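You operate a simulated robot arm through the tools that you are given. There is no shell and no other tool. Be economical: measure what you need, move in short steps, check, and stop when the job is done.

You run a simulated robot arm. Do the job below in one go: nothing can be reset, and whatever is moved stays where it is left.

Task
Run six stirred shots on the cell, then stand bottle 1 in PASS or FAIL.
Fine: PASS from a mean of 40 kV; shut the cover to start; stirrer off after. Set down upright: what you pick out.

The check looks at the end state, three seconds after you hand in, the way a careful person would. Anything else that was tipped, shoved, dropped, spilled or broken makes it a failure. Lids that push on must go on centred and level and be pressed home; caps that screw on are set level and turned clockwise until they are tight.

Robot
A 7-joint arm with a two-finger parallel gripper, fixed in place. Base frame: the origin is at the foot of the arm, x ahead of it, y to its left, z up; the work surface is at about z = 0. Readings come in mm, rad, newtons and seconds.
With the tool pointing down near the work surface it reaches from about 240 to 620 mm from the base axis. Its first joint turns from -1.152 to 1.152 rad. Payload 2.6 kg.
Tool frame: the origin (TCP) lies between the finger pads and is the grasp point; the fingertips stand 30 mm ahead of it; z points along the fingers, y is the line along which they close. Largest opening 94 mm; finger width 28, thickness 10; the body of the gripper, 50 by 96 mm, starts 55 mm behind the TCP.
Orientation is that of the tool frame in the base frame, as a unit quaternion [w, x, y, z]. With the fingers straight down and closing along the base's y, the tool's x points along the base's -x, its y along +y and its z along -z.

Tools
- The arm moves only by the tool apply_moves. Its arguments are lists of equal length, an entry for each row: "slide": the shift along the base's x, y, z in cm, a list of three; "turn": the turn, a rotation vector about the base's x, y, z in rad, a list of three. In form: {"slide": [[x, y, z], ...], "turn": [[ax, ay, az], ...]}. A call has 1 to 8 rows; each row is the pose to reach, as a shift and turn from the pose commanded when the call began. "hand" is the opening, from 0 (shut) to 1 (fully open), set as the call begins (left out, the last holds). Rows are played at 5 a second. More than 50 mm and 0.15 rad between two rows, or a gripper value outside its range, and nothing of the call is played. Where a pose cannot be reached the arm comes as near as it can. A force on the tool above 90 N (or 10 N above the force at the start of the call, whichever is more), or a blocked arm, ends the call early, and 0.2 s more pass. Each finger travels about 72 mm/s and halts on what it meets, pressing with about 22 N; the grip force reading is that of the motor and also rises with nothing between the fingers. The clock runs only during rows and for 0.2 s after the last one: add rows that repeat a pose to give the fingers time. It gives the time, the measured TCP pose, the force on the tool (base axes), the opening and the grip force at its end, in the units of the frame above (readings bear some noise), with the torque about the TCP (base axes, N m) and any sound that the robot's microphone picked up.
- Cameras (640 x 400 px; columns grow to the right, rows downward): "scene" is fixed at [37.3, 435, 562.7]; the picture's right is [-0.73, -0.68, 0.00], its down [-0.36, 0.39, -0.85] and it looks along [0.58, -0.63, -0.52] (base axes); focal length 331 px, centre (320, 200). "wrist" rides on the gripper at [76, 14, -102] in the tool frame; the picture's right is [-0.18, 0.98, 0.00], its down [-0.75, -0.14, -0.64] and it looks along [-0.63, -0.12, 0.77] (tool axes); focal length 243 px, centre (320, 200). There is no depth. A picture from a camera that has moved, and an enlarged one, comes with that camera's place and axes in the base frame and with its lens. The place of the scene camera against the robot may be out by one fixed shift of up to 12 mm in any direction.
- capture(camera): a new picture of that camera. No time passes.
- close_up(camera, box): a new picture of the part [left, top, right, bottom] of that camera's present view, enlarged. No time passes.
- sign_off(): hands the job in; it is judged then, once.

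Go step by step. Nothing tells you positions but the pictures and the camera data: compare them with the known pose of the tool, close in by small moves and look again before you grip or let go. The budget is 120 turns and 64 pictures, counting those below and the enlarged ones. Unless the task says otherwise, let go and move clear before handing in, and close with one line.

The tools are called as a command line: name --argument value ..., lists and objects as JSON in quotes. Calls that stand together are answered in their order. apply_moves: Moves the arm, as the interface text tells. Its arguments: {"type":"object","properties":{"slide":{"type":"array","items":{"type":"array","items":{"type":"number"}}},"turn":{"type":"array","items":{"type":"array","items":{"type":"number"}}},"hand":{"type":"number"}},"required":["slide","turn"]} The other tools are called the same way: capture (camera) takes a picture; close_up (camera, box) takes an enlarged picture of a part of a camera's view; sign_off () hands the job in.

At the start:

```text
time: 0.0
ee_pos: [345.6, 104.2, 401.5]
tool_rot: [0.0, 0.0, 1.0, 0.0]
ft_force: [-0.2, -0.4, 0.0]
torque: [0.01, -0.01, 0.01]
grip_width: 94.0
grip_force: 0.2
```

scene: 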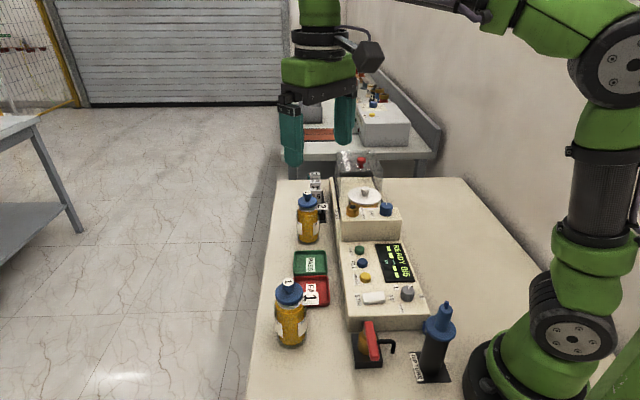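
wrist: 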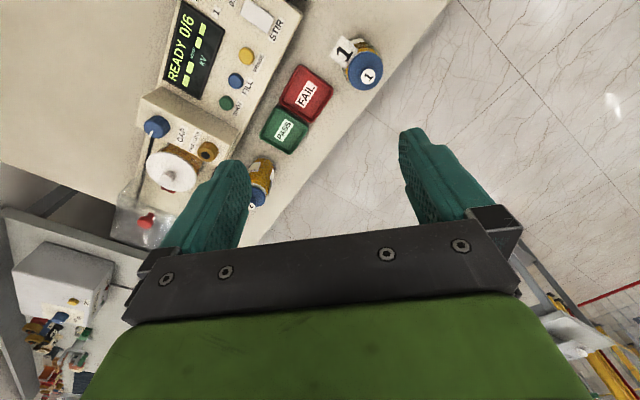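

I see a test cell with a control panel, two bottles, PASS/FAIL pads and a few tools. I'll zoom in to read the labels.

close_up --camera "scene" --box '[260, 150, 420, 250]'

close_up --camera "scene" --box '[260, 230, 480, 390]'

close_up --camera "wrist" --box '[100, 0, 400, 240]'

```text
4.00 times, centred on (340, 200) of scene
camera zoom: at [37.3, 435.0, 562.7], right [-0.73, -0.68, 0.0], down [-0.36, 0.39, -0.85], along [0.58, -0.63, -0.52], focal length 1325 px, centre (240, 200)
```

zoom: 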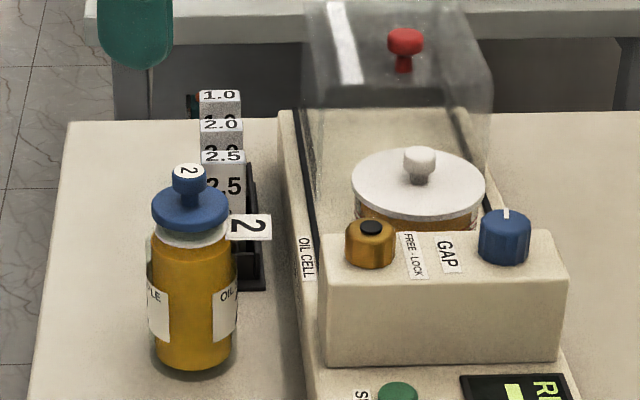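

```text
2.50 times, centred on (370, 310) of scene
camera zoom: at [37.3, 435.0, 562.7], right [-0.73, -0.68, 0.0], down [-0.36, 0.39, -0.85], along [0.58, -0.63, -0.52], focal length 828 px, centre (195, -75)
```

zoom: 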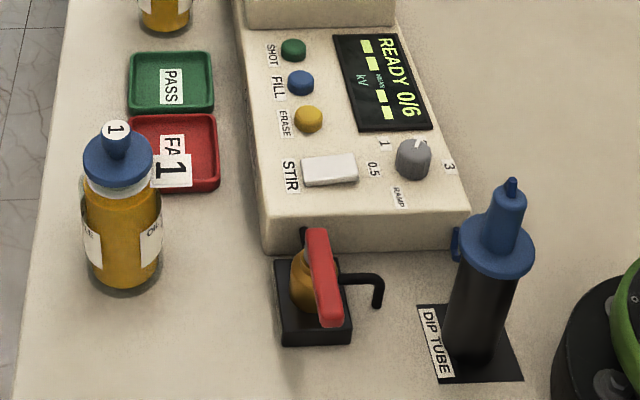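

```text
1.67 times, centred on (250, 120) of wrist
camera zoom: at [270.3, 117.2, 503.6], right [0.18, 0.98, 0.0], down [0.75, -0.14, 0.64], along [0.63, -0.12, -0.77], focal length 404 px, centre (437, 333)
```

zoom: 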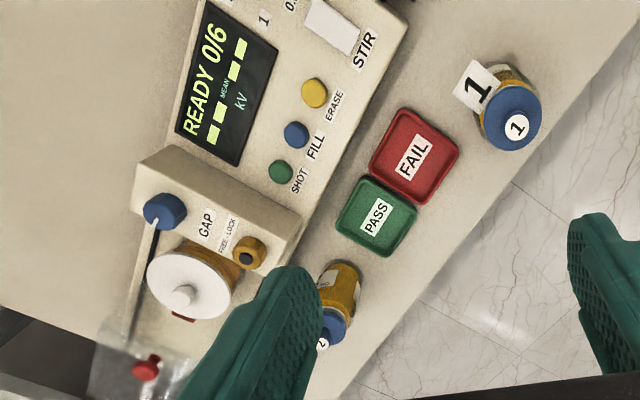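

The device is rotated about -42° in the base frame, with STIR near (275,20), SHOT near (384,-79), and the cover's red knob near (526,-263,180). I'll move over the cell with the tool yawed to match and look.

apply_moves --slide '[[0.5, -4, 0], [1, -8, 0], [1.6, -12, 0], [2.2, -16, 0], [2.8, -20, 0], [3.4, -22, 0]]' --turn '[[0, 0, -0.13], [0, 0, -0.26], [0, 0, -0.39], [0, 0, -0.52], [0, 0, -0.65], [0, 0, -0.73]]'

capture --camera "wrist"

capture --camera "scene"

```text
time: 1.4
ee_pos: [381.1, -117.0, 400.0]
tool_rot: [0.0, 0.358, 0.934, 0.001]
ft_force: [0.7, 0.1, -0.6]
torque: [-0.02, 0.01, 0.0]
grip_width: 93.8
grip_force: 0.1
```

```text
58 pictures are left
camera wrist: at [334.7, -56.1, 503.2], right [0.79, 0.61, 0.0], down [0.47, -0.61, 0.64], along [0.39, -0.51, -0.77], focal length 243 px, centre (320, 200)
```

wrist: 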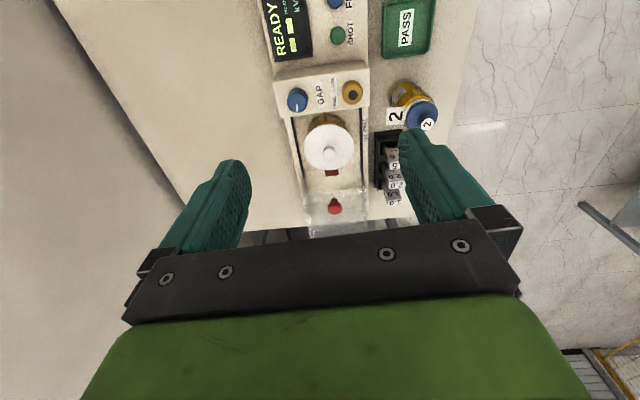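

```text
57 pictures are left
```

scene: 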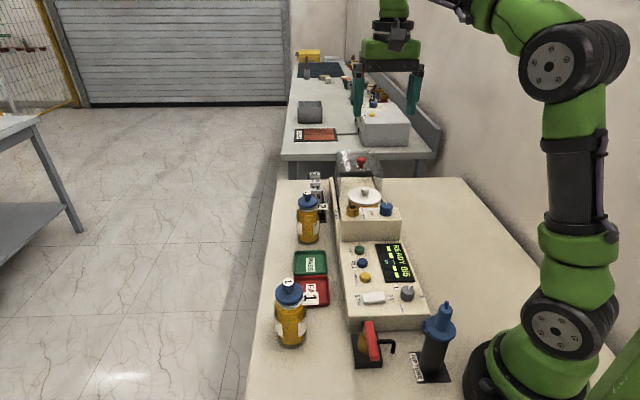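

close_up --camera "wrist" --box '[260, 50, 440, 240]'

close_up --camera "scene" --box '[325, 140, 415, 240]'

close_up --camera "scene" --box '[340, 235, 430, 315]'

```text
2.11 times, centred on (350, 145) of wrist
camera zoom: at [334.7, -56.1, 503.2], right [0.79, 0.61, 0.0], down [0.47, -0.61, 0.64], along [0.39, -0.51, -0.77], focal length 511 px, centre (257, 316)
```

zoom: 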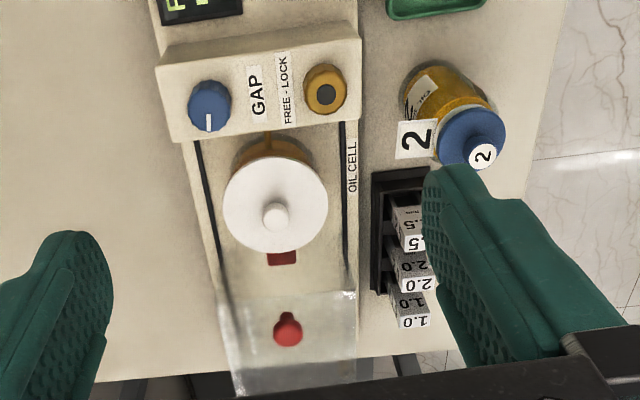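

```text
4.00 times, centred on (370, 190) of scene
camera zoom: at [37.3, 435.0, 562.7], right [-0.73, -0.68, 0.0], down [-0.36, 0.39, -0.85], along [0.58, -0.63, -0.52], focal length 1325 px, centre (120, 240)
```

zoom: 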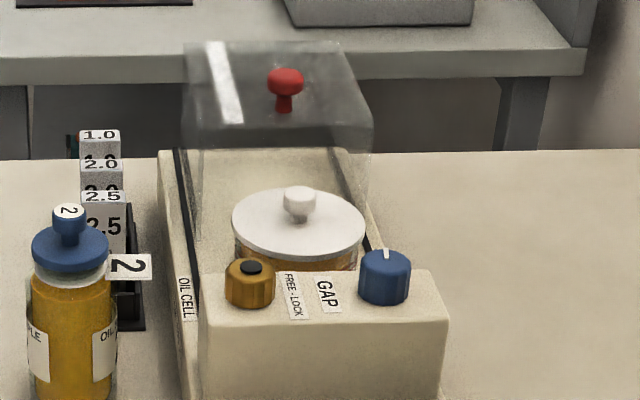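

```text
5.00 times, centred on (385, 275) of scene
camera zoom: at [37.3, 435.0, 562.7], right [-0.73, -0.68, 0.0], down [-0.36, 0.39, -0.85], along [0.58, -0.63, -0.52], focal length 1656 px, centre (-5, -175)
```

zoom: 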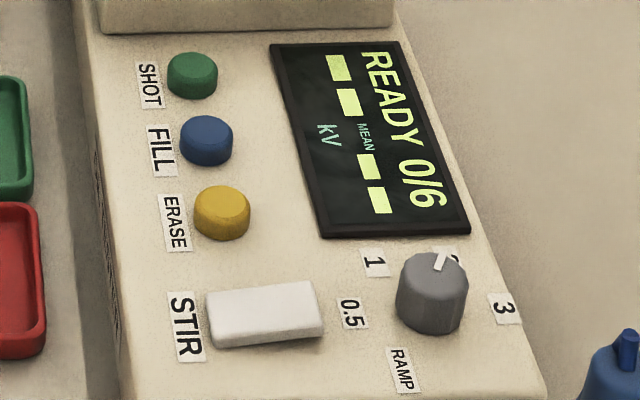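

The cover is a clear hood on rails, to be slid toward the GAP block. The display reads READY 0/6. First I'll go to the STIR rocker with closed fingers and stop above it to look.

apply_moves --slide '[[-1.5, 1.9, -3.5], [-3, 3.8, -7], [-4.5, 5.7, -10.5], [-6, 7.6, -14], [-7.5, 9.5, -17.5], [-9, 11.5, -20.5], [-10.5, 13.5, -23.5], [-10.5, 13.5, -23.5]]' --turn '[[0, 0, 0], [0, 0, 0], [0, 0, 0], [0, 0, 0], [0, 0, 0], [0, 0, 0], [0, 0, 0], [0, 0, 0]]' --hand 0

capture --camera "wrist"

```text
time: 3.2
ee_pos: [273.8, 18.7, 166.9]
tool_rot: [0.0, 0.357, 0.934, 0.0]
ft_force: [0.0, -0.4, -0.6]
torque: [0.02, -0.01, 0.0]
grip_width: 0.0
grip_force: 21.6
```

```text
53 pictures are left
camera wrist: at [228.0, 80.0, 270.2], right [0.79, 0.61, 0.0], down [0.47, -0.61, 0.64], along [0.39, -0.51, -0.77], focal length 243 px, centre (320, 200)
```

wrist: 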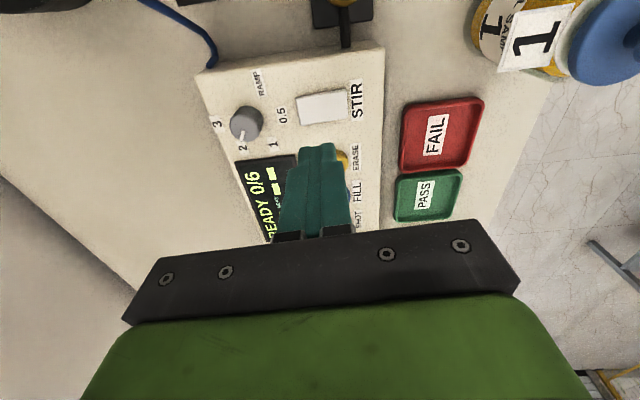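

close_up --camera "wrist" --box '[260, 70, 380, 145]'

close_up --camera "scene" --box '[350, 280, 420, 320]'

```text
5.33 times, centred on (320, 108) of wrist
camera zoom: at [228.0, 80.0, 270.2], right [0.79, 0.61, 0.0], down [0.47, -0.61, 0.64], along [0.39, -0.51, -0.77], focal length 1294 px, centre (320, 693)
```

zoom: 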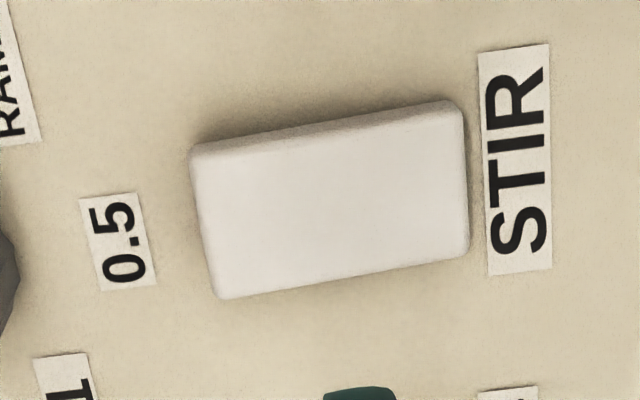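

```text
9.14 times, centred on (385, 300) of scene
camera zoom: at [37.3, 435.0, 562.7], right [-0.73, -0.68, 0.0], down [-0.36, 0.39, -0.85], along [0.58, -0.63, -0.52], focal length 3028 px, centre (-274, -714)
```

zoom: 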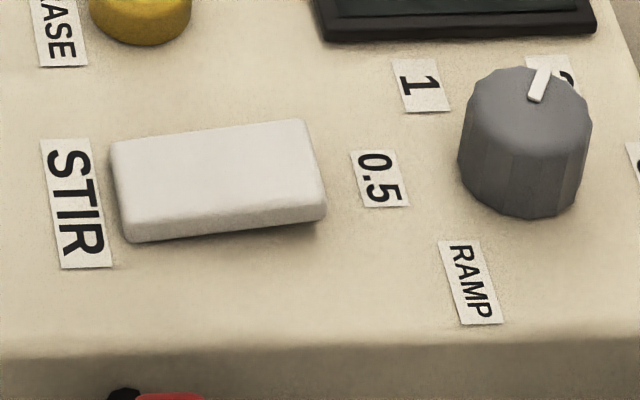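

STIR rocker is at about (275,20), and its STIR-label end looks raised. I'll come down on that end.

apply_moves --slide '[[0.9, 1.05, -3], [0.9, 1.05, -6.5], [0.9, 1.05, -8], [0.9, 1.05, -8]]' --turn '[[0, 0, 0], [0, 0, 0], [0, 0, 0], [0, 0, 0]]'

capture --camera "scene"

close_up --camera "scene" --box '[335, 235, 435, 325]'

```text
time: 4.2
ee_pos: [283.8, 30.1, 89.6]
tool_rot: [0.0, 0.359, 0.933, 0.002]
ft_force: [-24.9, -4.5, 85.0]
torque: [-0.43, 1.62, -0.15]
grip_width: 0.2
grip_force: 21.9
```

```text
50 pictures are left
```

scene: 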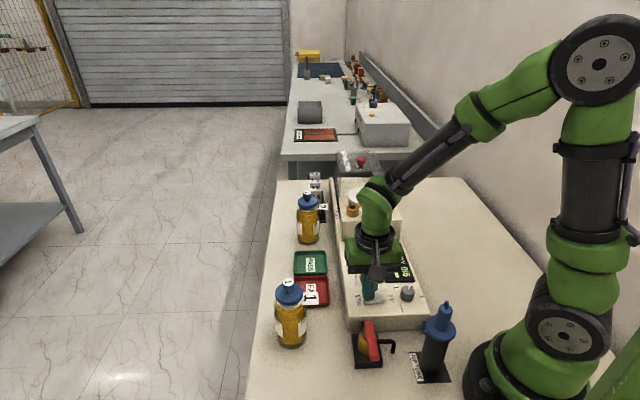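

```text
4.44 times, centred on (385, 280) of scene
camera zoom: at [37.0, 434.9, 562.8], right [-0.73, -0.68, 0.0], down [-0.36, 0.39, -0.85], along [0.58, -0.63, -0.52], focal length 1472 px, centre (31, -156)
```

zoom: 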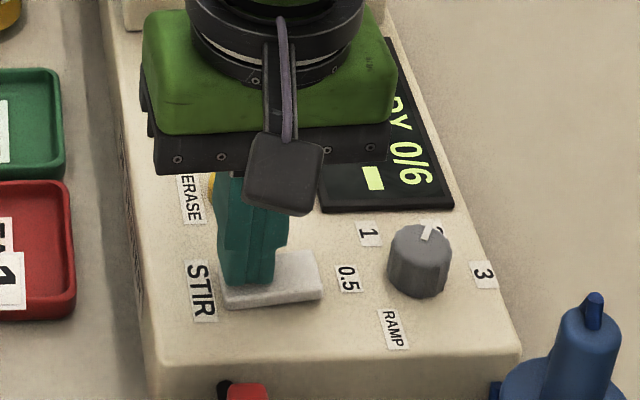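

It met the rocker at tip z ≈ 60. I'll lift and see whether it flipped.

apply_moves --slide '[[0, 0, 2], [-2.5, 2.5, 6], [-2.5, 2.5, 6]]' --turn '[[0, 0, 0], [0, 0, 0], [0, 0, 0]]'

close_up --camera "scene" --box '[350, 280, 420, 320]'

capture --camera "wrist"

```text
refused: row 2 steps farther than a row can; nothing moved
```

```text
9.14 times, centred on (385, 300) of scene
camera zoom: at [37.0, 434.9, 562.8], right [-0.73, -0.68, 0.0], down [-0.36, 0.39, -0.85], along [0.58, -0.63, -0.52], focal length 3028 px, centre (-274, -714)
```

zoom: 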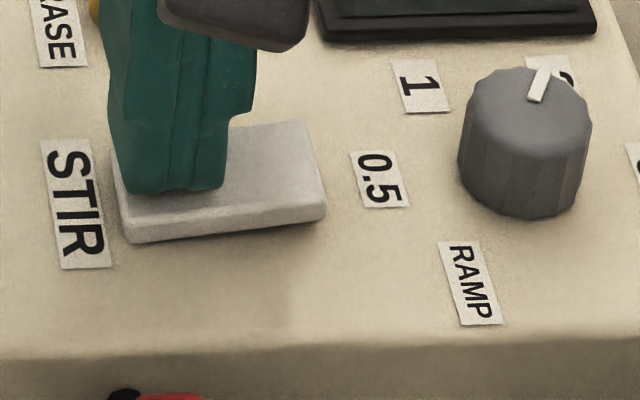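

```text
47 pictures are left
camera wrist: at [237.7, 90.8, 192.2], right [0.8, 0.61, 0.0], down [0.46, -0.61, 0.64], along [0.39, -0.51, -0.77], focal length 243 px, centre (320, 200)
```

wrist: 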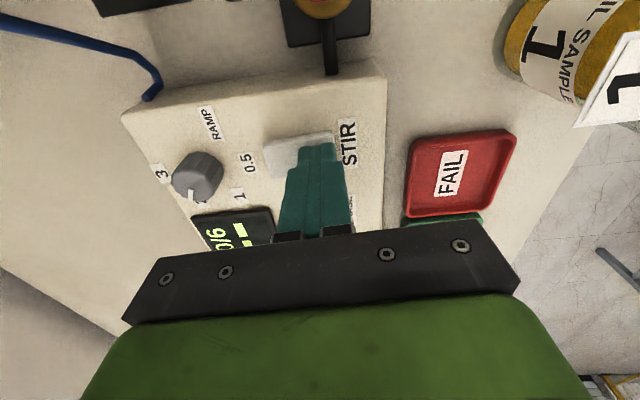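

Unchanged: that end is already down, so I'll lift and press the other end.

apply_moves --slide '[[0, 0, 1.5], [-1.8, -2.0, 1.5], [-1.8, -2.0, 0.6], [-1.8, -2.0, 0.3], [-1.8, -2.0, 0], [-1.8, -2.0, -0.2], [-1.8, -2.0, -0.4], [-1.8, -2.0, -0.6]]' --turn '[[0, 0, 0], [0, 0, 0], [0, 0, 0], [0, 0, 0], [0, 0, 0], [0, 0, 0], [0, 0, 0], [0, 0, 0]]'

close_up --camera "scene" --box '[350, 280, 420, 320]'

```text
time: 5.5
ee_pos: [266.1, 8.1, 89.5]
tool_rot: [-0.001, 0.36, 0.933, 0.0]
ft_force: [-8.4, -2.3, 19.6]
torque: [-0.06, 0.01, -0.03]
grip_width: 0.0
grip_force: 21.9
stopped in row 6: the force on the tool passed its limit at 112 N (the readings are from after the stop); the commanded pose is now the measured one
```

```text
9.14 times, centred on (385, 300) of scene
camera zoom: at [37.3, 435.0, 562.7], right [-0.73, -0.68, 0.0], down [-0.36, 0.39, -0.85], along [0.58, -0.63, -0.52], focal length 3028 px, centre (-274, -714)
```

zoom: 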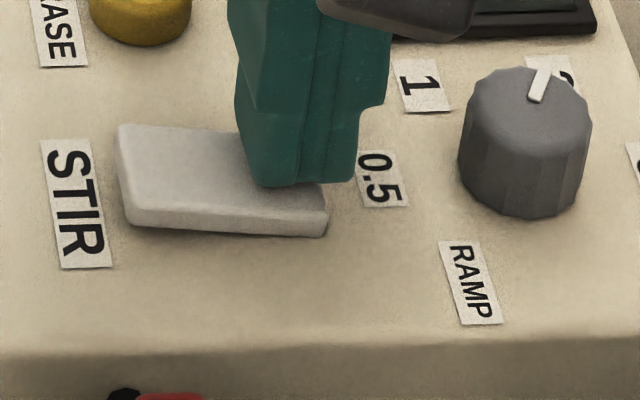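

The rocker flipped. I'll lift clear and look at the display and cell to see whether the stirrer is now running.

apply_moves --slide '[[0, 0, 3], [0, 0, 6], [1.5, 1, 9], [1.5, 3, 13]]' --turn '[[0, 0, 0], [0, 0, 0], [0, 0, 0], [0, 0, 0]]'

capture --camera "scene"

close_up --camera "scene" --box '[325, 140, 415, 240]'

```text
time: 6.5
ee_pos: [280.3, 39.6, 218.2]
tool_rot: [-0.001, 0.36, 0.933, 0.0]
ft_force: [-0.9, 0.2, -0.3]
torque: [0.02, 0.0, 0.0]
grip_width: 0.1
grip_force: 22.1
```

```text
45 pictures are left
```

scene: 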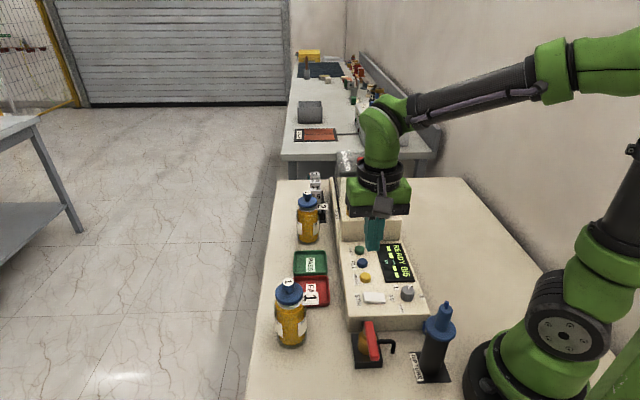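

```text
4.00 times, centred on (370, 190) of scene
camera zoom: at [37.3, 435.0, 562.7], right [-0.73, -0.68, 0.0], down [-0.36, 0.39, -0.85], along [0.58, -0.63, -0.52], focal length 1325 px, centre (120, 240)
```

zoom: 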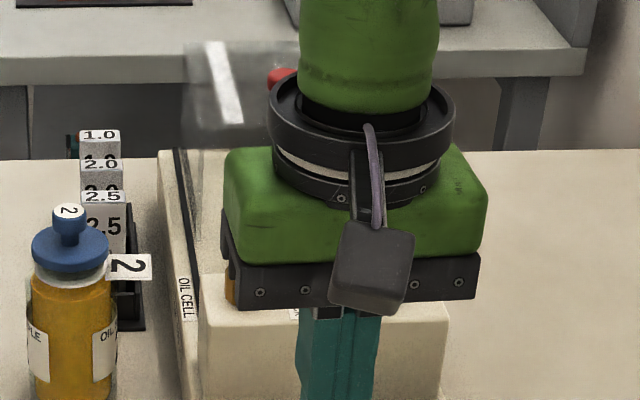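

The display still reads READY 0/6, and I take the stirrer as on after the flip. Next is the cover knob near (527,-266,180). I'll stop above it with the fingers half open.

apply_moves --slide '[[2.8, -3.4, 2], [5.6, -6.8, 3], [8.4, -10.2, 4], [11.2, -13.6, 4], [14, -17, 4], [16.8, -20.4, 4], [19.6, -23.8, 4]]' --turn '[[0, 0, 0], [0, 0, 0], [0, 0, 0], [0, 0, 0], [0, 0, 0], [0, 0, 0], [0, 0, 0]]' --hand 0.6

capture --camera "wrist"

close_up --camera "scene" --box '[335, 235, 435, 325]'

```text
time: 8.1
ee_pos: [475.5, -200.3, 256.9]
tool_rot: [0.0, 0.359, 0.934, 0.001]
ft_force: [-0.2, -0.6, -0.4]
torque: [0.02, 0.0, 0.0]
grip_width: 56.2
grip_force: 0.0
```

```text
43 pictures are left
camera wrist: at [428.9, -139.8, 360.0], right [0.8, 0.61, 0.0], down [0.47, -0.61, 0.64], along [0.39, -0.51, -0.77], focal length 243 px, centre (320, 200)
```

wrist: 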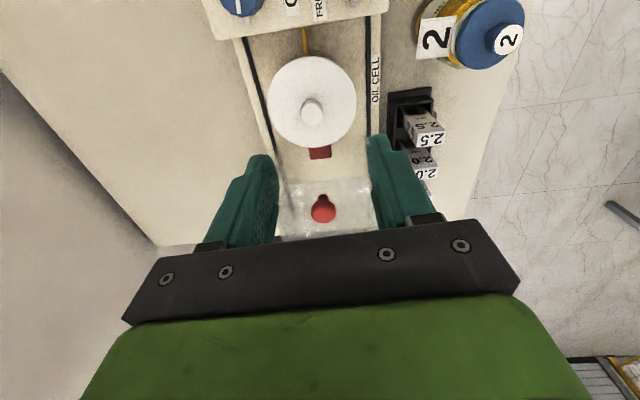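

```text
4.44 times, centred on (385, 280) of scene
camera zoom: at [37.3, 435.0, 562.7], right [-0.73, -0.68, 0.0], down [-0.36, 0.39, -0.85], along [0.58, -0.63, -0.52], focal length 1472 px, centre (31, -156)
```

zoom: 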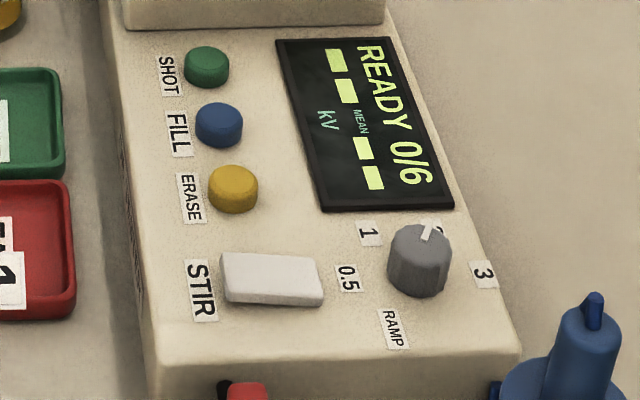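

Rails indicate a device yaw nearer -0.80. I'll go above the red knob and check.

apply_moves --slide '[[2, -2.8, 0], [4, -5, -1], [5.2, -6.7, -2.7], [5.2, -6.7, -2.7]]' --turn '[[0, 0, -0.03], [0, 0, -0.07], [0, 0, -0.07], [0, 0, -0.07]]'

capture --camera "wrist"

close_up --camera "scene" --box '[320, 100, 420, 200]'

```text
time: 9.1
ee_pos: [526.4, -253.8, 228.0]
tool_rot: [0.001, 0.392, 0.92, 0.001]
ft_force: [-0.3, -0.3, 0.6]
torque: [0.01, 0.02, -0.01]
grip_width: 56.2
grip_force: 0.1
out of reach, approached as far as the arm can: row 3, 4
```

```text
41 pictures are left
camera wrist: at [484.2, -191.0, 331.5], right [0.84, 0.55, 0.0], down [0.42, -0.64, 0.64], along [0.35, -0.54, -0.77], focal length 243 px, centre (320, 200)
```

wrist: 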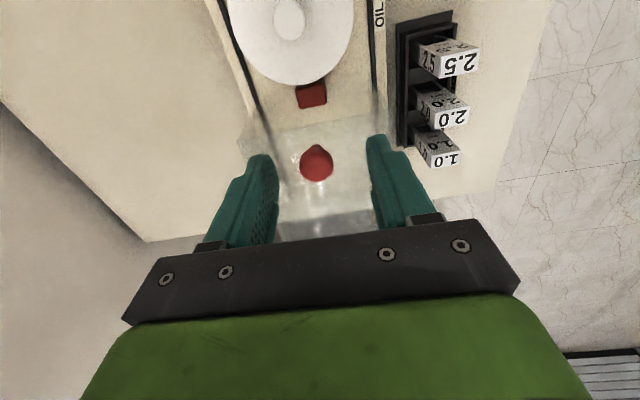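

```text
4.00 times, centred on (370, 150) of scene
camera zoom: at [37.3, 435.0, 562.7], right [-0.73, -0.68, 0.0], down [-0.36, 0.39, -0.85], along [0.58, -0.63, -0.52], focal length 1325 px, centre (120, 400)
```

zoom: 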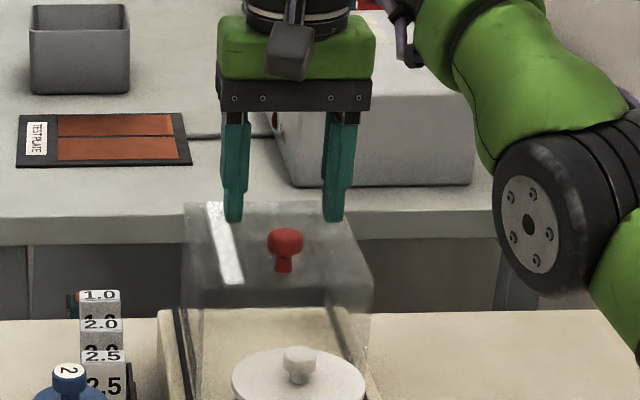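

I'm about 13 mm short of the knob at this height. Going lower should gain reach, so I'll descend around the knob.

apply_moves --slide '[[0, 0, -1.5], [0, 0, -3], [0, 0, -3.6], [0, 0, -3.6]]' --turn '[[0, 0, 0], [0, 0, 0], [0, 0, 0], [0, 0, 0]]'

capture --camera "wrist"

close_up --camera "scene" --box '[320, 100, 420, 200]'

```text
time: 10.1
ee_pos: [525.8, -255.2, 193.8]
tool_rot: [-0.001, 0.393, 0.919, 0.0]
ft_force: [0.3, -0.3, -0.7]
torque: [-0.02, 0.04, 0.03]
grip_width: 56.3
grip_force: 0.1
```

```text
39 pictures are left
camera wrist: at [483.8, -191.2, 296.3], right [0.84, 0.55, 0.0], down [0.42, -0.64, 0.64], along [0.35, -0.54, -0.77], focal length 243 px, centre (320, 200)
```

wrist: 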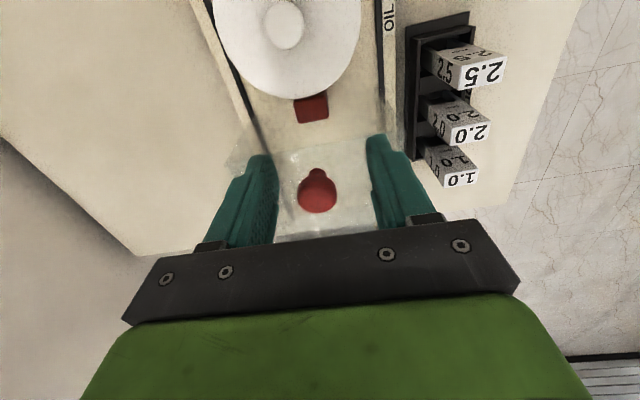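

```text
4.00 times, centred on (370, 150) of scene
camera zoom: at [37.3, 435.0, 562.7], right [-0.73, -0.68, 0.0], down [-0.36, 0.39, -0.85], along [0.58, -0.63, -0.52], focal length 1325 px, centre (120, 400)
```

zoom: 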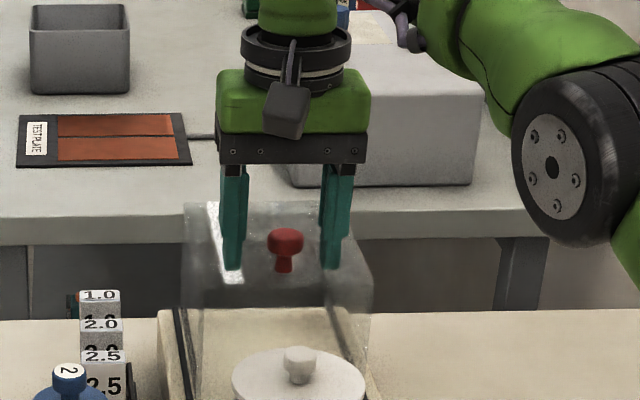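

apply_moves --slide '[[0.3, -0.7, 0], [0.5, -1.3, 0], [0.5, -1.3, -0.2]]' --turn '[[0, 0, 0], [0, 0, 0], [0, 0, 0]]'

capture --camera "wrist"

```text
time: 10.9
ee_pos: [530.9, -267.7, 191.6]
tool_rot: [0.0, 0.393, 0.92, 0.0]
ft_force: [0.6, 0.6, -0.6]
torque: [0.01, 0.04, 0.01]
grip_width: 56.4
grip_force: 0.1
```

```text
37 pictures are left
camera wrist: at [489.6, -203.7, 294.9], right [0.84, 0.55, 0.0], down [0.42, -0.64, 0.64], along [0.35, -0.54, -0.77], focal length 243 px, centre (320, 200)
```

wrist: 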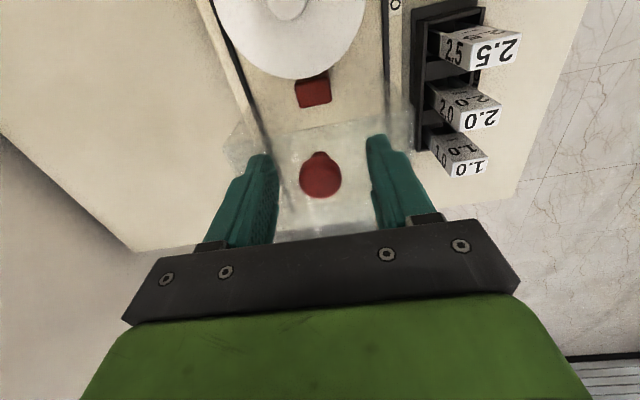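

The knob is now centred between the fingers, so I'll grip.

apply_moves --slide '[[0, 0, 0], [0, 0, 0], [0, 0, 0], [0, 0, 0]]' --turn '[[0, 0, 0], [0, 0, 0], [0, 0, 0], [0, 0, 0]]' --hand 0

```text
time: 11.9
ee_pos: [530.4, -268.5, 191.3]
tool_rot: [-0.001, 0.392, 0.92, 0.0]
ft_force: [-7.1, -4.7, -0.1]
torque: [-0.06, 0.2, -0.13]
grip_width: 25.0
grip_force: 44.7
```

Gripped at 25 mm. I'll slide toward the block in small steps.

apply_moves --slide '[[-0.35, 0.35, 0], [-0.7, 0.71, 0], [-1.05, 1.07, 0], [-1.4, 1.43, 0], [-1.75, 1.78, 0], [-2.1, 2.14, 0]]' --turn '[[0, 0, 0], [0, 0, 0], [0, 0, 0], [0, 0, 0], [0, 0, 0], [0, 0, 0]]'

close_up --camera "scene" --box '[320, 120, 420, 220]'

```text
time: 13.3
ee_pos: [509.5, -247.2, 191.5]
tool_rot: [0.0, 0.393, 0.92, -0.002]
ft_force: [-12.9, -12.8, 6.6]
torque: [0.42, 0.85, -0.21]
grip_width: 25.3
grip_force: 44.6
```

```text
4.00 times, centred on (370, 170) of scene
camera zoom: at [37.3, 435.0, 562.7], right [-0.73, -0.68, 0.0], down [-0.36, 0.39, -0.85], along [0.58, -0.63, -0.52], focal length 1325 px, centre (120, 320)
```

zoom: 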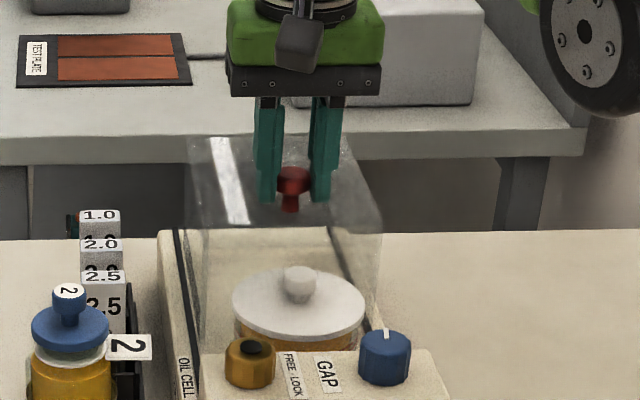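

The cover slides well, with some sideways load. I'll correct the direction slightly and go on.

apply_moves --slide '[[-0.4, 0.28, 0], [-0.8, 0.63, 0], [-1.15, 0.98, 0], [-1.5, 1.32, 0], [-1.85, 1.67, 0], [-2.2, 2.0, 0]]' --turn '[[0, 0, 0], [0, 0, 0], [0, 0, 0], [0, 0, 0], [0, 0, 0], [0, 0, 0]]'

close_up --camera "scene" --box '[320, 140, 420, 240]'

```text
time: 14.7
ee_pos: [487.9, -225.2, 191.2]
tool_rot: [-0.001, 0.392, 0.92, -0.001]
ft_force: [-6.7, -8.9, 3.3]
torque: [-0.85, -0.39, -0.02]
grip_width: 25.2
grip_force: 44.9
```

```text
4.00 times, centred on (370, 190) of scene
camera zoom: at [37.3, 435.0, 562.7], right [-0.73, -0.68, 0.0], down [-0.36, 0.39, -0.85], along [0.58, -0.63, -0.52], focal length 1325 px, centre (120, 240)
```

zoom: 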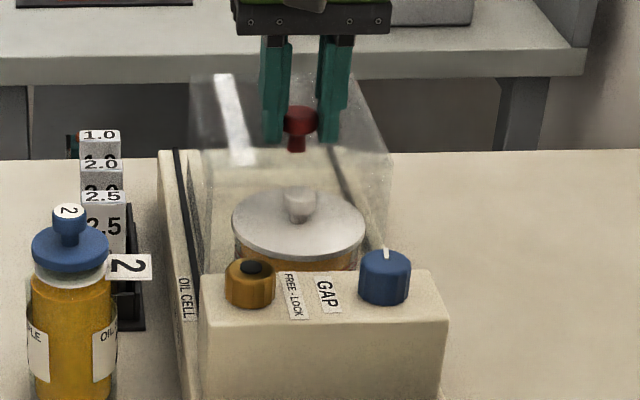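

apply_moves --slide '[[-0.4, 0.33, 0], [-0.8, 0.7, 0], [-1.15, 1.05, 0], [-1.5, 1.4, 0], [-1.75, 1.65, 0], [-2.0, 1.9, 0]]' --turn '[[0, 0, 0], [0, 0, 0], [0, 0, 0], [0, 0, 0], [0, 0, 0], [0, 0, 0]]'

close_up --camera "scene" --box '[320, 150, 430, 290]'

```text
time: 16.1
ee_pos: [469.5, -206.8, 191.0]
tool_rot: [0.0, 0.392, 0.92, 0.001]
ft_force: [-3.1, -4.1, 14.7]
torque: [0.07, 0.2, -0.16]
grip_width: 25.2
grip_force: 44.8
```

```text
2.86 times, centred on (375, 220) of scene
camera zoom: at [37.2, 435.0, 562.7], right [-0.73, -0.68, 0.0], down [-0.36, 0.39, -0.85], along [0.58, -0.63, -0.52], focal length 946 px, centre (163, 143)
```

zoom: 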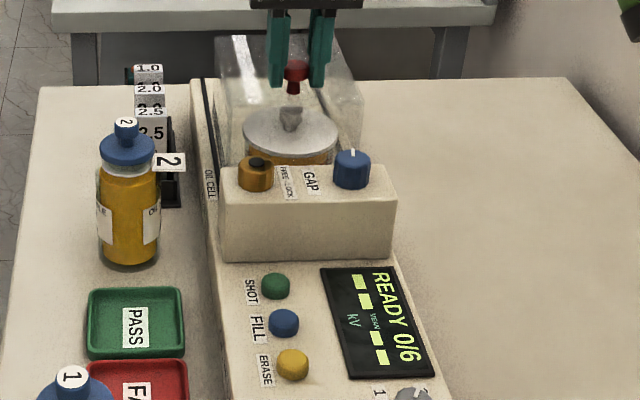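

apply_moves --slide '[[-0.35, 0.35, 0], [-0.7, 0.7, 0], [-1.05, 1.05, 0], [-1.4, 1.4, 0], [-1.75, 1.75, 0], [-2.1, 2.1, 0]]' --turn '[[0, 0, 0], [0, 0, 0], [0, 0, 0], [0, 0, 0], [0, 0, 0], [0, 0, 0]]'

close_up --camera "scene" --box '[320, 150, 430, 290]'

```text
time: 17.5
ee_pos: [446.5, -185.7, 192.7]
tool_rot: [-0.001, 0.392, 0.92, 0.001]
ft_force: [2.7, 1.1, 12.4]
torque: [0.0, -0.03, 0.16]
grip_width: 25.2
grip_force: 45.4
```

```text
2.86 times, centred on (375, 220) of scene
camera zoom: at [37.2, 435.0, 562.7], right [-0.73, -0.68, 0.0], down [-0.36, 0.39, -0.85], along [0.58, -0.63, -0.52], focal length 946 px, centre (163, 143)
```

zoom: 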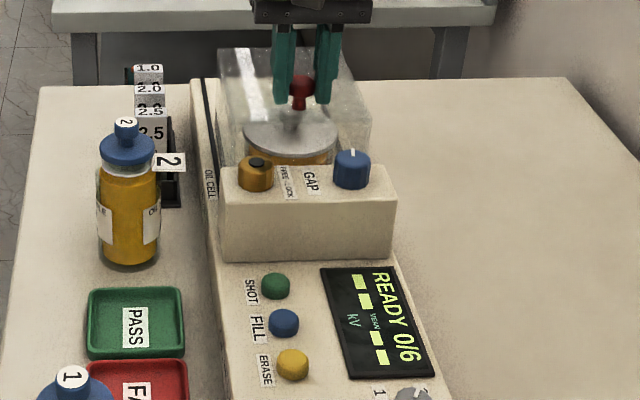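

apply_moves --slide '[[-0.35, 0.35, 0], [-0.7, 0.7, 0], [-1.05, 1.05, 0], [-1.4, 1.4, 0], [-1.75, 1.75, 0], [-2.1, 2.1, 0]]' --turn '[[0, 0, 0], [0, 0, 0], [0, 0, 0], [0, 0, 0], [0, 0, 0], [0, 0, 0]]'

close_up --camera "scene" --box '[320, 150, 430, 290]'

```text
time: 18.9
ee_pos: [424.5, -165.2, 190.8]
tool_rot: [-0.001, 0.392, 0.92, 0.0]
ft_force: [-0.4, -0.4, 0.7]
torque: [-0.06, -0.01, 0.03]
grip_width: 0.1
grip_force: 32.9
```

```text
2.86 times, centred on (375, 220) of scene
camera zoom: at [37.3, 435.0, 562.7], right [-0.73, -0.68, 0.0], down [-0.36, 0.39, -0.85], along [0.58, -0.63, -0.52], focal length 946 px, centre (163, 143)
```

zoom: 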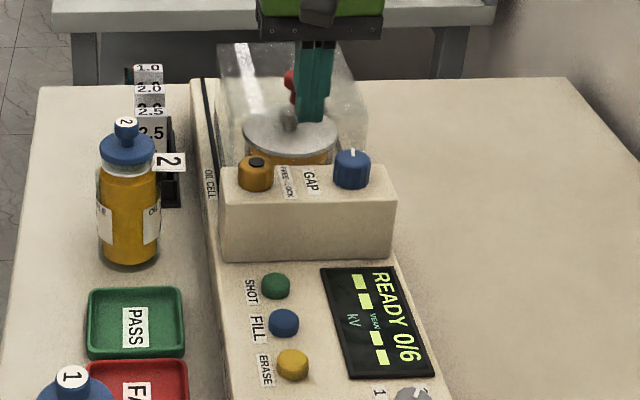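

The fingers slipped off the knob. I'll rise and see where the cover stands.

apply_moves --slide '[[0, 0, 3], [-2, 2, 6], [-2, 2, 9]]' --turn '[[0, 0, 0], [0, 0, 0], [0, 0, 0]]' --hand 0.5

capture --camera "wrist"

close_up --camera "scene" --box '[320, 140, 420, 240]'

```text
time: 19.7
ee_pos: [404.8, -145.9, 280.0]
tool_rot: [-0.002, 0.392, 0.92, 0.001]
ft_force: [-0.2, 0.1, 0.6]
torque: [0.02, -0.01, 0.0]
grip_width: 47.1
grip_force: 0.0
```

```text
31 pictures are left
camera wrist: at [363.0, -81.1, 383.5], right [0.84, 0.55, 0.0], down [0.42, -0.64, 0.64], along [0.35, -0.54, -0.77], focal length 243 px, centre (320, 200)
```

wrist: 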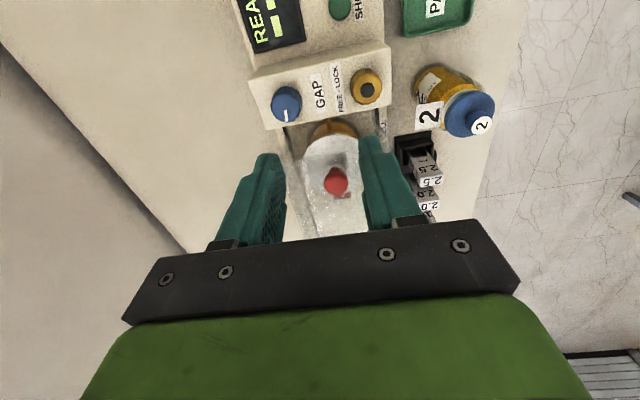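

```text
4.00 times, centred on (370, 190) of scene
camera zoom: at [37.3, 435.0, 562.7], right [-0.73, -0.68, 0.0], down [-0.36, 0.39, -0.85], along [0.58, -0.63, -0.52], focal length 1325 px, centre (120, 240)
```

zoom: 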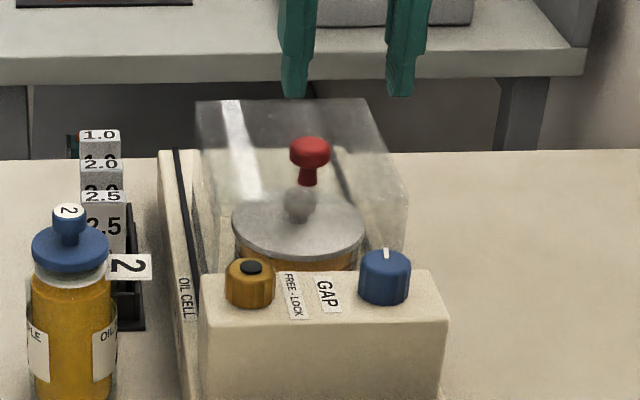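

close_up --camera "wrist" --box '[260, 90, 400, 240]'

```text
2.67 times, centred on (330, 165) of wrist
camera zoom: at [363.0, -81.1, 383.5], right [0.84, 0.55, 0.0], down [0.42, -0.64, 0.64], along [0.35, -0.54, -0.77], focal length 647 px, centre (293, 293)
```

zoom: 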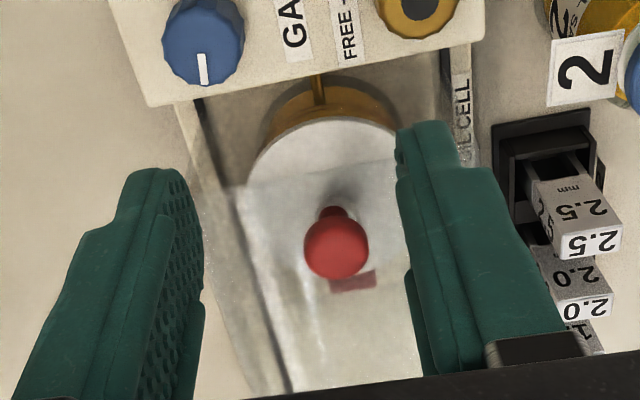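

The cover bounced back roughly 10 mm from its stop. I'll push it home from behind the knob with closed fingers.

apply_moves --slide '[[2.5, -2.5, 0], [5, -5, 0], [7.6, -7.5, 0], [7.6, -7.5, -4], [7.6, -7.5, -7], [7.6, -7.5, -8.8], [7.6, -7.5, -8.8]]' --turn '[[0, 0, 0], [0, 0, 0], [0, 0, 0], [0, 0, 0], [0, 0, 0], [0, 0, 0], [0, 0, 0]]' --hand 0

capture --camera "wrist"

```text
time: 21.3
ee_pos: [482.1, -220.2, 194.6]
tool_rot: [-0.001, 0.391, 0.92, 0.001]
ft_force: [-0.4, -0.1, 0.1]
torque: [-0.01, -0.02, -0.02]
grip_width: 0.0
grip_force: 21.8
```

```text
28 pictures are left
camera wrist: at [439.3, -156.0, 297.8], right [0.84, 0.55, 0.0], down [0.42, -0.64, 0.64], along [0.35, -0.54, -0.77], focal length 243 px, centre (320, 200)
```

wrist: 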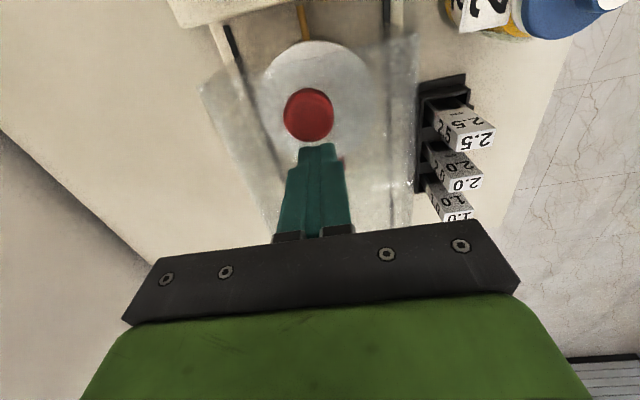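

apply_moves --slide '[[-0.4, 0.4, 0], [-0.8, 0.8, 0], [-1.1, 1.1, 0], [-1.3, 1.3, 0], [-1.5, 1.5, 0]]' --turn '[[0, 0, 0], [0, 0, 0], [0, 0, 0], [0, 0, 0], [0, 0, 0]]'

```text
time: 22.5
ee_pos: [466.6, -205.4, 192.5]
tool_rot: [-0.001, 0.392, 0.92, 0.0]
ft_force: [1.0, -0.6, 1.2]
torque: [-0.03, -0.04, -0.04]
grip_width: 0.0
grip_force: 21.8
```

apply_moves --slide '[[-0.2, 0.2, 0], [-0.4, 0.4, 0], [-0.6, 0.6, 0], [-0.8, 0.8, 0], [-1.0, 1.0, 0]]' --turn '[[0, 0, 0], [0, 0, 0], [0, 0, 0], [0, 0, 0], [0, 0, 0]]'

close_up --camera "scene" --box '[320, 150, 430, 290]'

```text
time: 23.7
ee_pos: [461.9, -200.9, 196.7]
tool_rot: [0.015, 0.388, 0.921, -0.007]
ft_force: [58.6, -41.3, -13.3]
torque: [-1.15, -1.76, -0.26]
grip_width: 0.1
grip_force: 22.4
```

```text
2.86 times, centred on (375, 220) of scene
camera zoom: at [37.5, 434.9, 562.8], right [-0.73, -0.68, 0.0], down [-0.36, 0.39, -0.85], along [0.58, -0.63, -0.52], focal length 946 px, centre (163, 143)
```

zoom: 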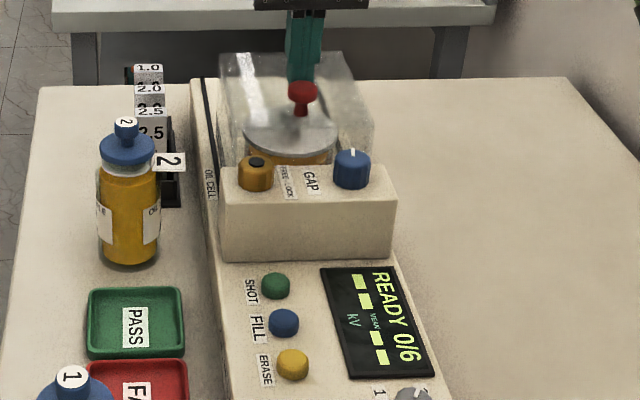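

The stop is reached at 71 N, so the cover is shut. I'll back off, rise, and go above SHOT.

apply_moves --slide '[[0.7, -0.7, 0], [0.7, -0.7, 4.5], [-2, 2.5, 7], [-4.5, 6, 5], [-7, 9.5, 3], [-8, 12.3, 0], [-8, 12.3, -4.5], [-8, 12.3, -4.5]]' --turn '[[0, 0, 0], [0, 0, 0], [0, 0, 0], [0, 0, 0], [0, 0, 0], [0, 0, 0], [0, 0, 0], [0, 0, 0]]'

capture --camera "wrist"

capture --camera "scene"

```text
time: 25.5
ee_pos: [379.0, -72.0, 146.5]
tool_rot: [0.0, 0.392, 0.92, 0.002]
ft_force: [-0.4, -0.7, -0.3]
torque: [-0.01, -0.01, 0.0]
grip_width: 0.0
grip_force: 21.9
```

```text
26 pictures are left
camera wrist: at [336.8, -7.6, 249.8], right [0.84, 0.55, 0.0], down [0.42, -0.64, 0.64], along [0.35, -0.54, -0.77], focal length 243 px, centre (320, 200)
```

wrist: 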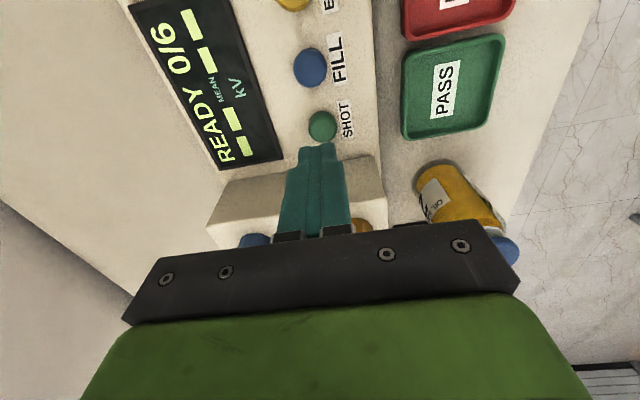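

```text
25 pictures are left
```

scene: 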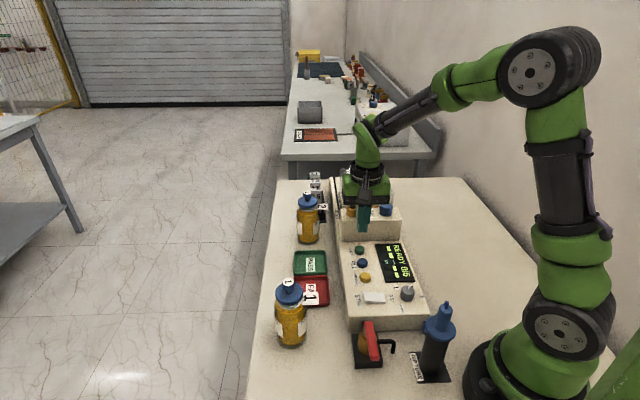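

SHOT resolves to (381.5,-75), clear of the block. I'll press down slowly.

apply_moves --slide '[[0.25, -0.3, -3], [0.25, -0.3, -4.6], [0.25, -0.3, -4.9], [0.25, -0.3, -5.1], [0.25, -0.3, -5.3], [0.25, -0.3, -5.5]]' --turn '[[0, 0, 0], [0, 0, 0], [0, 0, 0], [0, 0, 0], [0, 0, 0], [0, 0, 0]]'

close_up --camera "scene" --box '[340, 230, 430, 300]'

```text
time: 26.9
ee_pos: [379.5, -75.4, 93.2]
tool_rot: [-0.002, 0.392, 0.92, 0.0]
ft_force: [0.2, 0.9, -0.3]
torque: [0.04, 0.0, 0.03]
grip_width: 0.1
grip_force: 21.8
```

```text
5.71 times, centred on (385, 265) of scene
camera zoom: at [37.3, 435.0, 562.7], right [-0.73, -0.68, 0.0], down [-0.36, 0.39, -0.85], along [0.58, -0.63, -0.52], focal length 1892 px, centre (-51, -171)
```

zoom: 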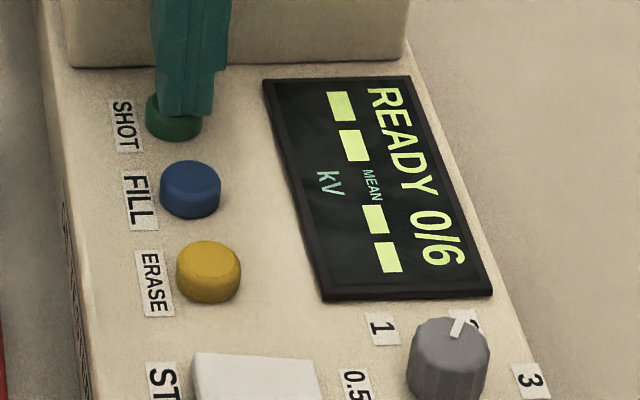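

apply_moves --slide '[[0.25, 0.25, 0], [0.25, 0.25, -0.2], [0.25, 0.25, -0.4], [0.25, 0.25, -0.6], [0.25, 0.25, -0.8]]' --turn '[[0, 0, 0], [0, 0, 0], [0, 0, 0], [0, 0, 0], [0, 0, 0]]'

close_up --camera "scene" --box '[340, 230, 430, 300]'

```text
time: 28.1
ee_pos: [383.0, -71.6, 85.2]
tool_rot: [0.0, 0.391, 0.92, 0.002]
ft_force: [-3.3, 2.4, 10.5]
torque: [0.03, 0.09, 0.04]
grip_width: 0.0
grip_force: 21.5
heard: click
```

```text
5.71 times, centred on (385, 265) of scene
camera zoom: at [37.2, 435.0, 562.7], right [-0.73, -0.68, 0.0], down [-0.36, 0.39, -0.85], along [0.58, -0.63, -0.52], focal length 1892 px, centre (-51, -171)
```

zoom: 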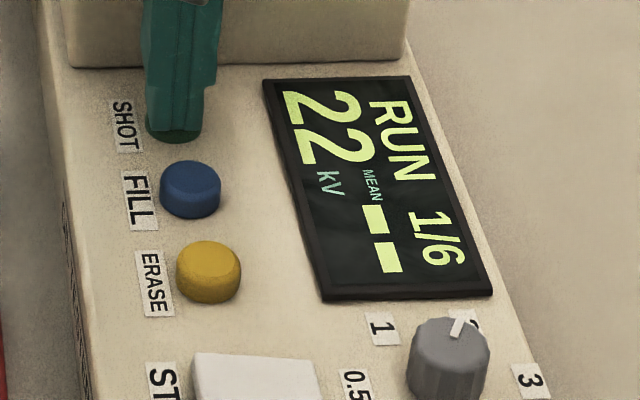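

Click heard; shot 1 is running with the voltage ramping. I'll release and wait.

apply_moves --slide '[[0, 0, 1.2], [0, 0, 1.2], [0, 0, 1.2], [0, 0, 1.2], [0, 0, 1.2], [0, 0, 1.2], [0, 0, 1.2], [0, 0, 1.2]]' --turn '[[0, 0, 0], [0, 0, 0], [0, 0, 0], [0, 0, 0], [0, 0, 0], [0, 0, 0], [0, 0, 0], [0, 0, 0]]'

close_up --camera "scene" --box '[340, 230, 430, 300]'

```text
time: 29.9
ee_pos: [381.9, -71.9, 97.0]
tool_rot: [-0.001, 0.392, 0.92, 0.0]
ft_force: [0.3, 0.1, -0.7]
torque: [0.0, 0.0, 0.02]
grip_width: 0.2
grip_force: 21.5
```

```text
5.71 times, centred on (385, 265) of scene
camera zoom: at [37.3, 435.0, 562.7], right [-0.73, -0.68, 0.0], down [-0.36, 0.39, -0.85], along [0.58, -0.63, -0.52], focal length 1892 px, centre (-51, -171)
```

zoom: 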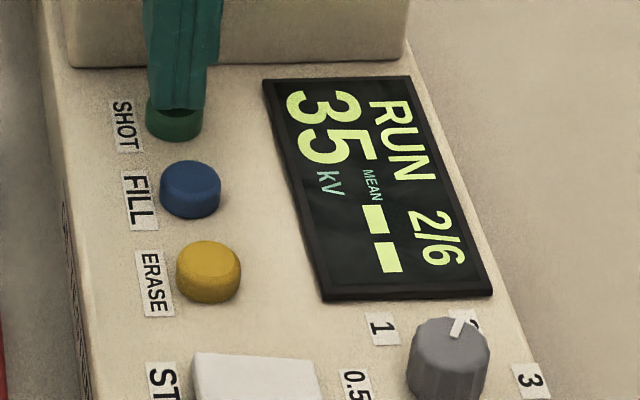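

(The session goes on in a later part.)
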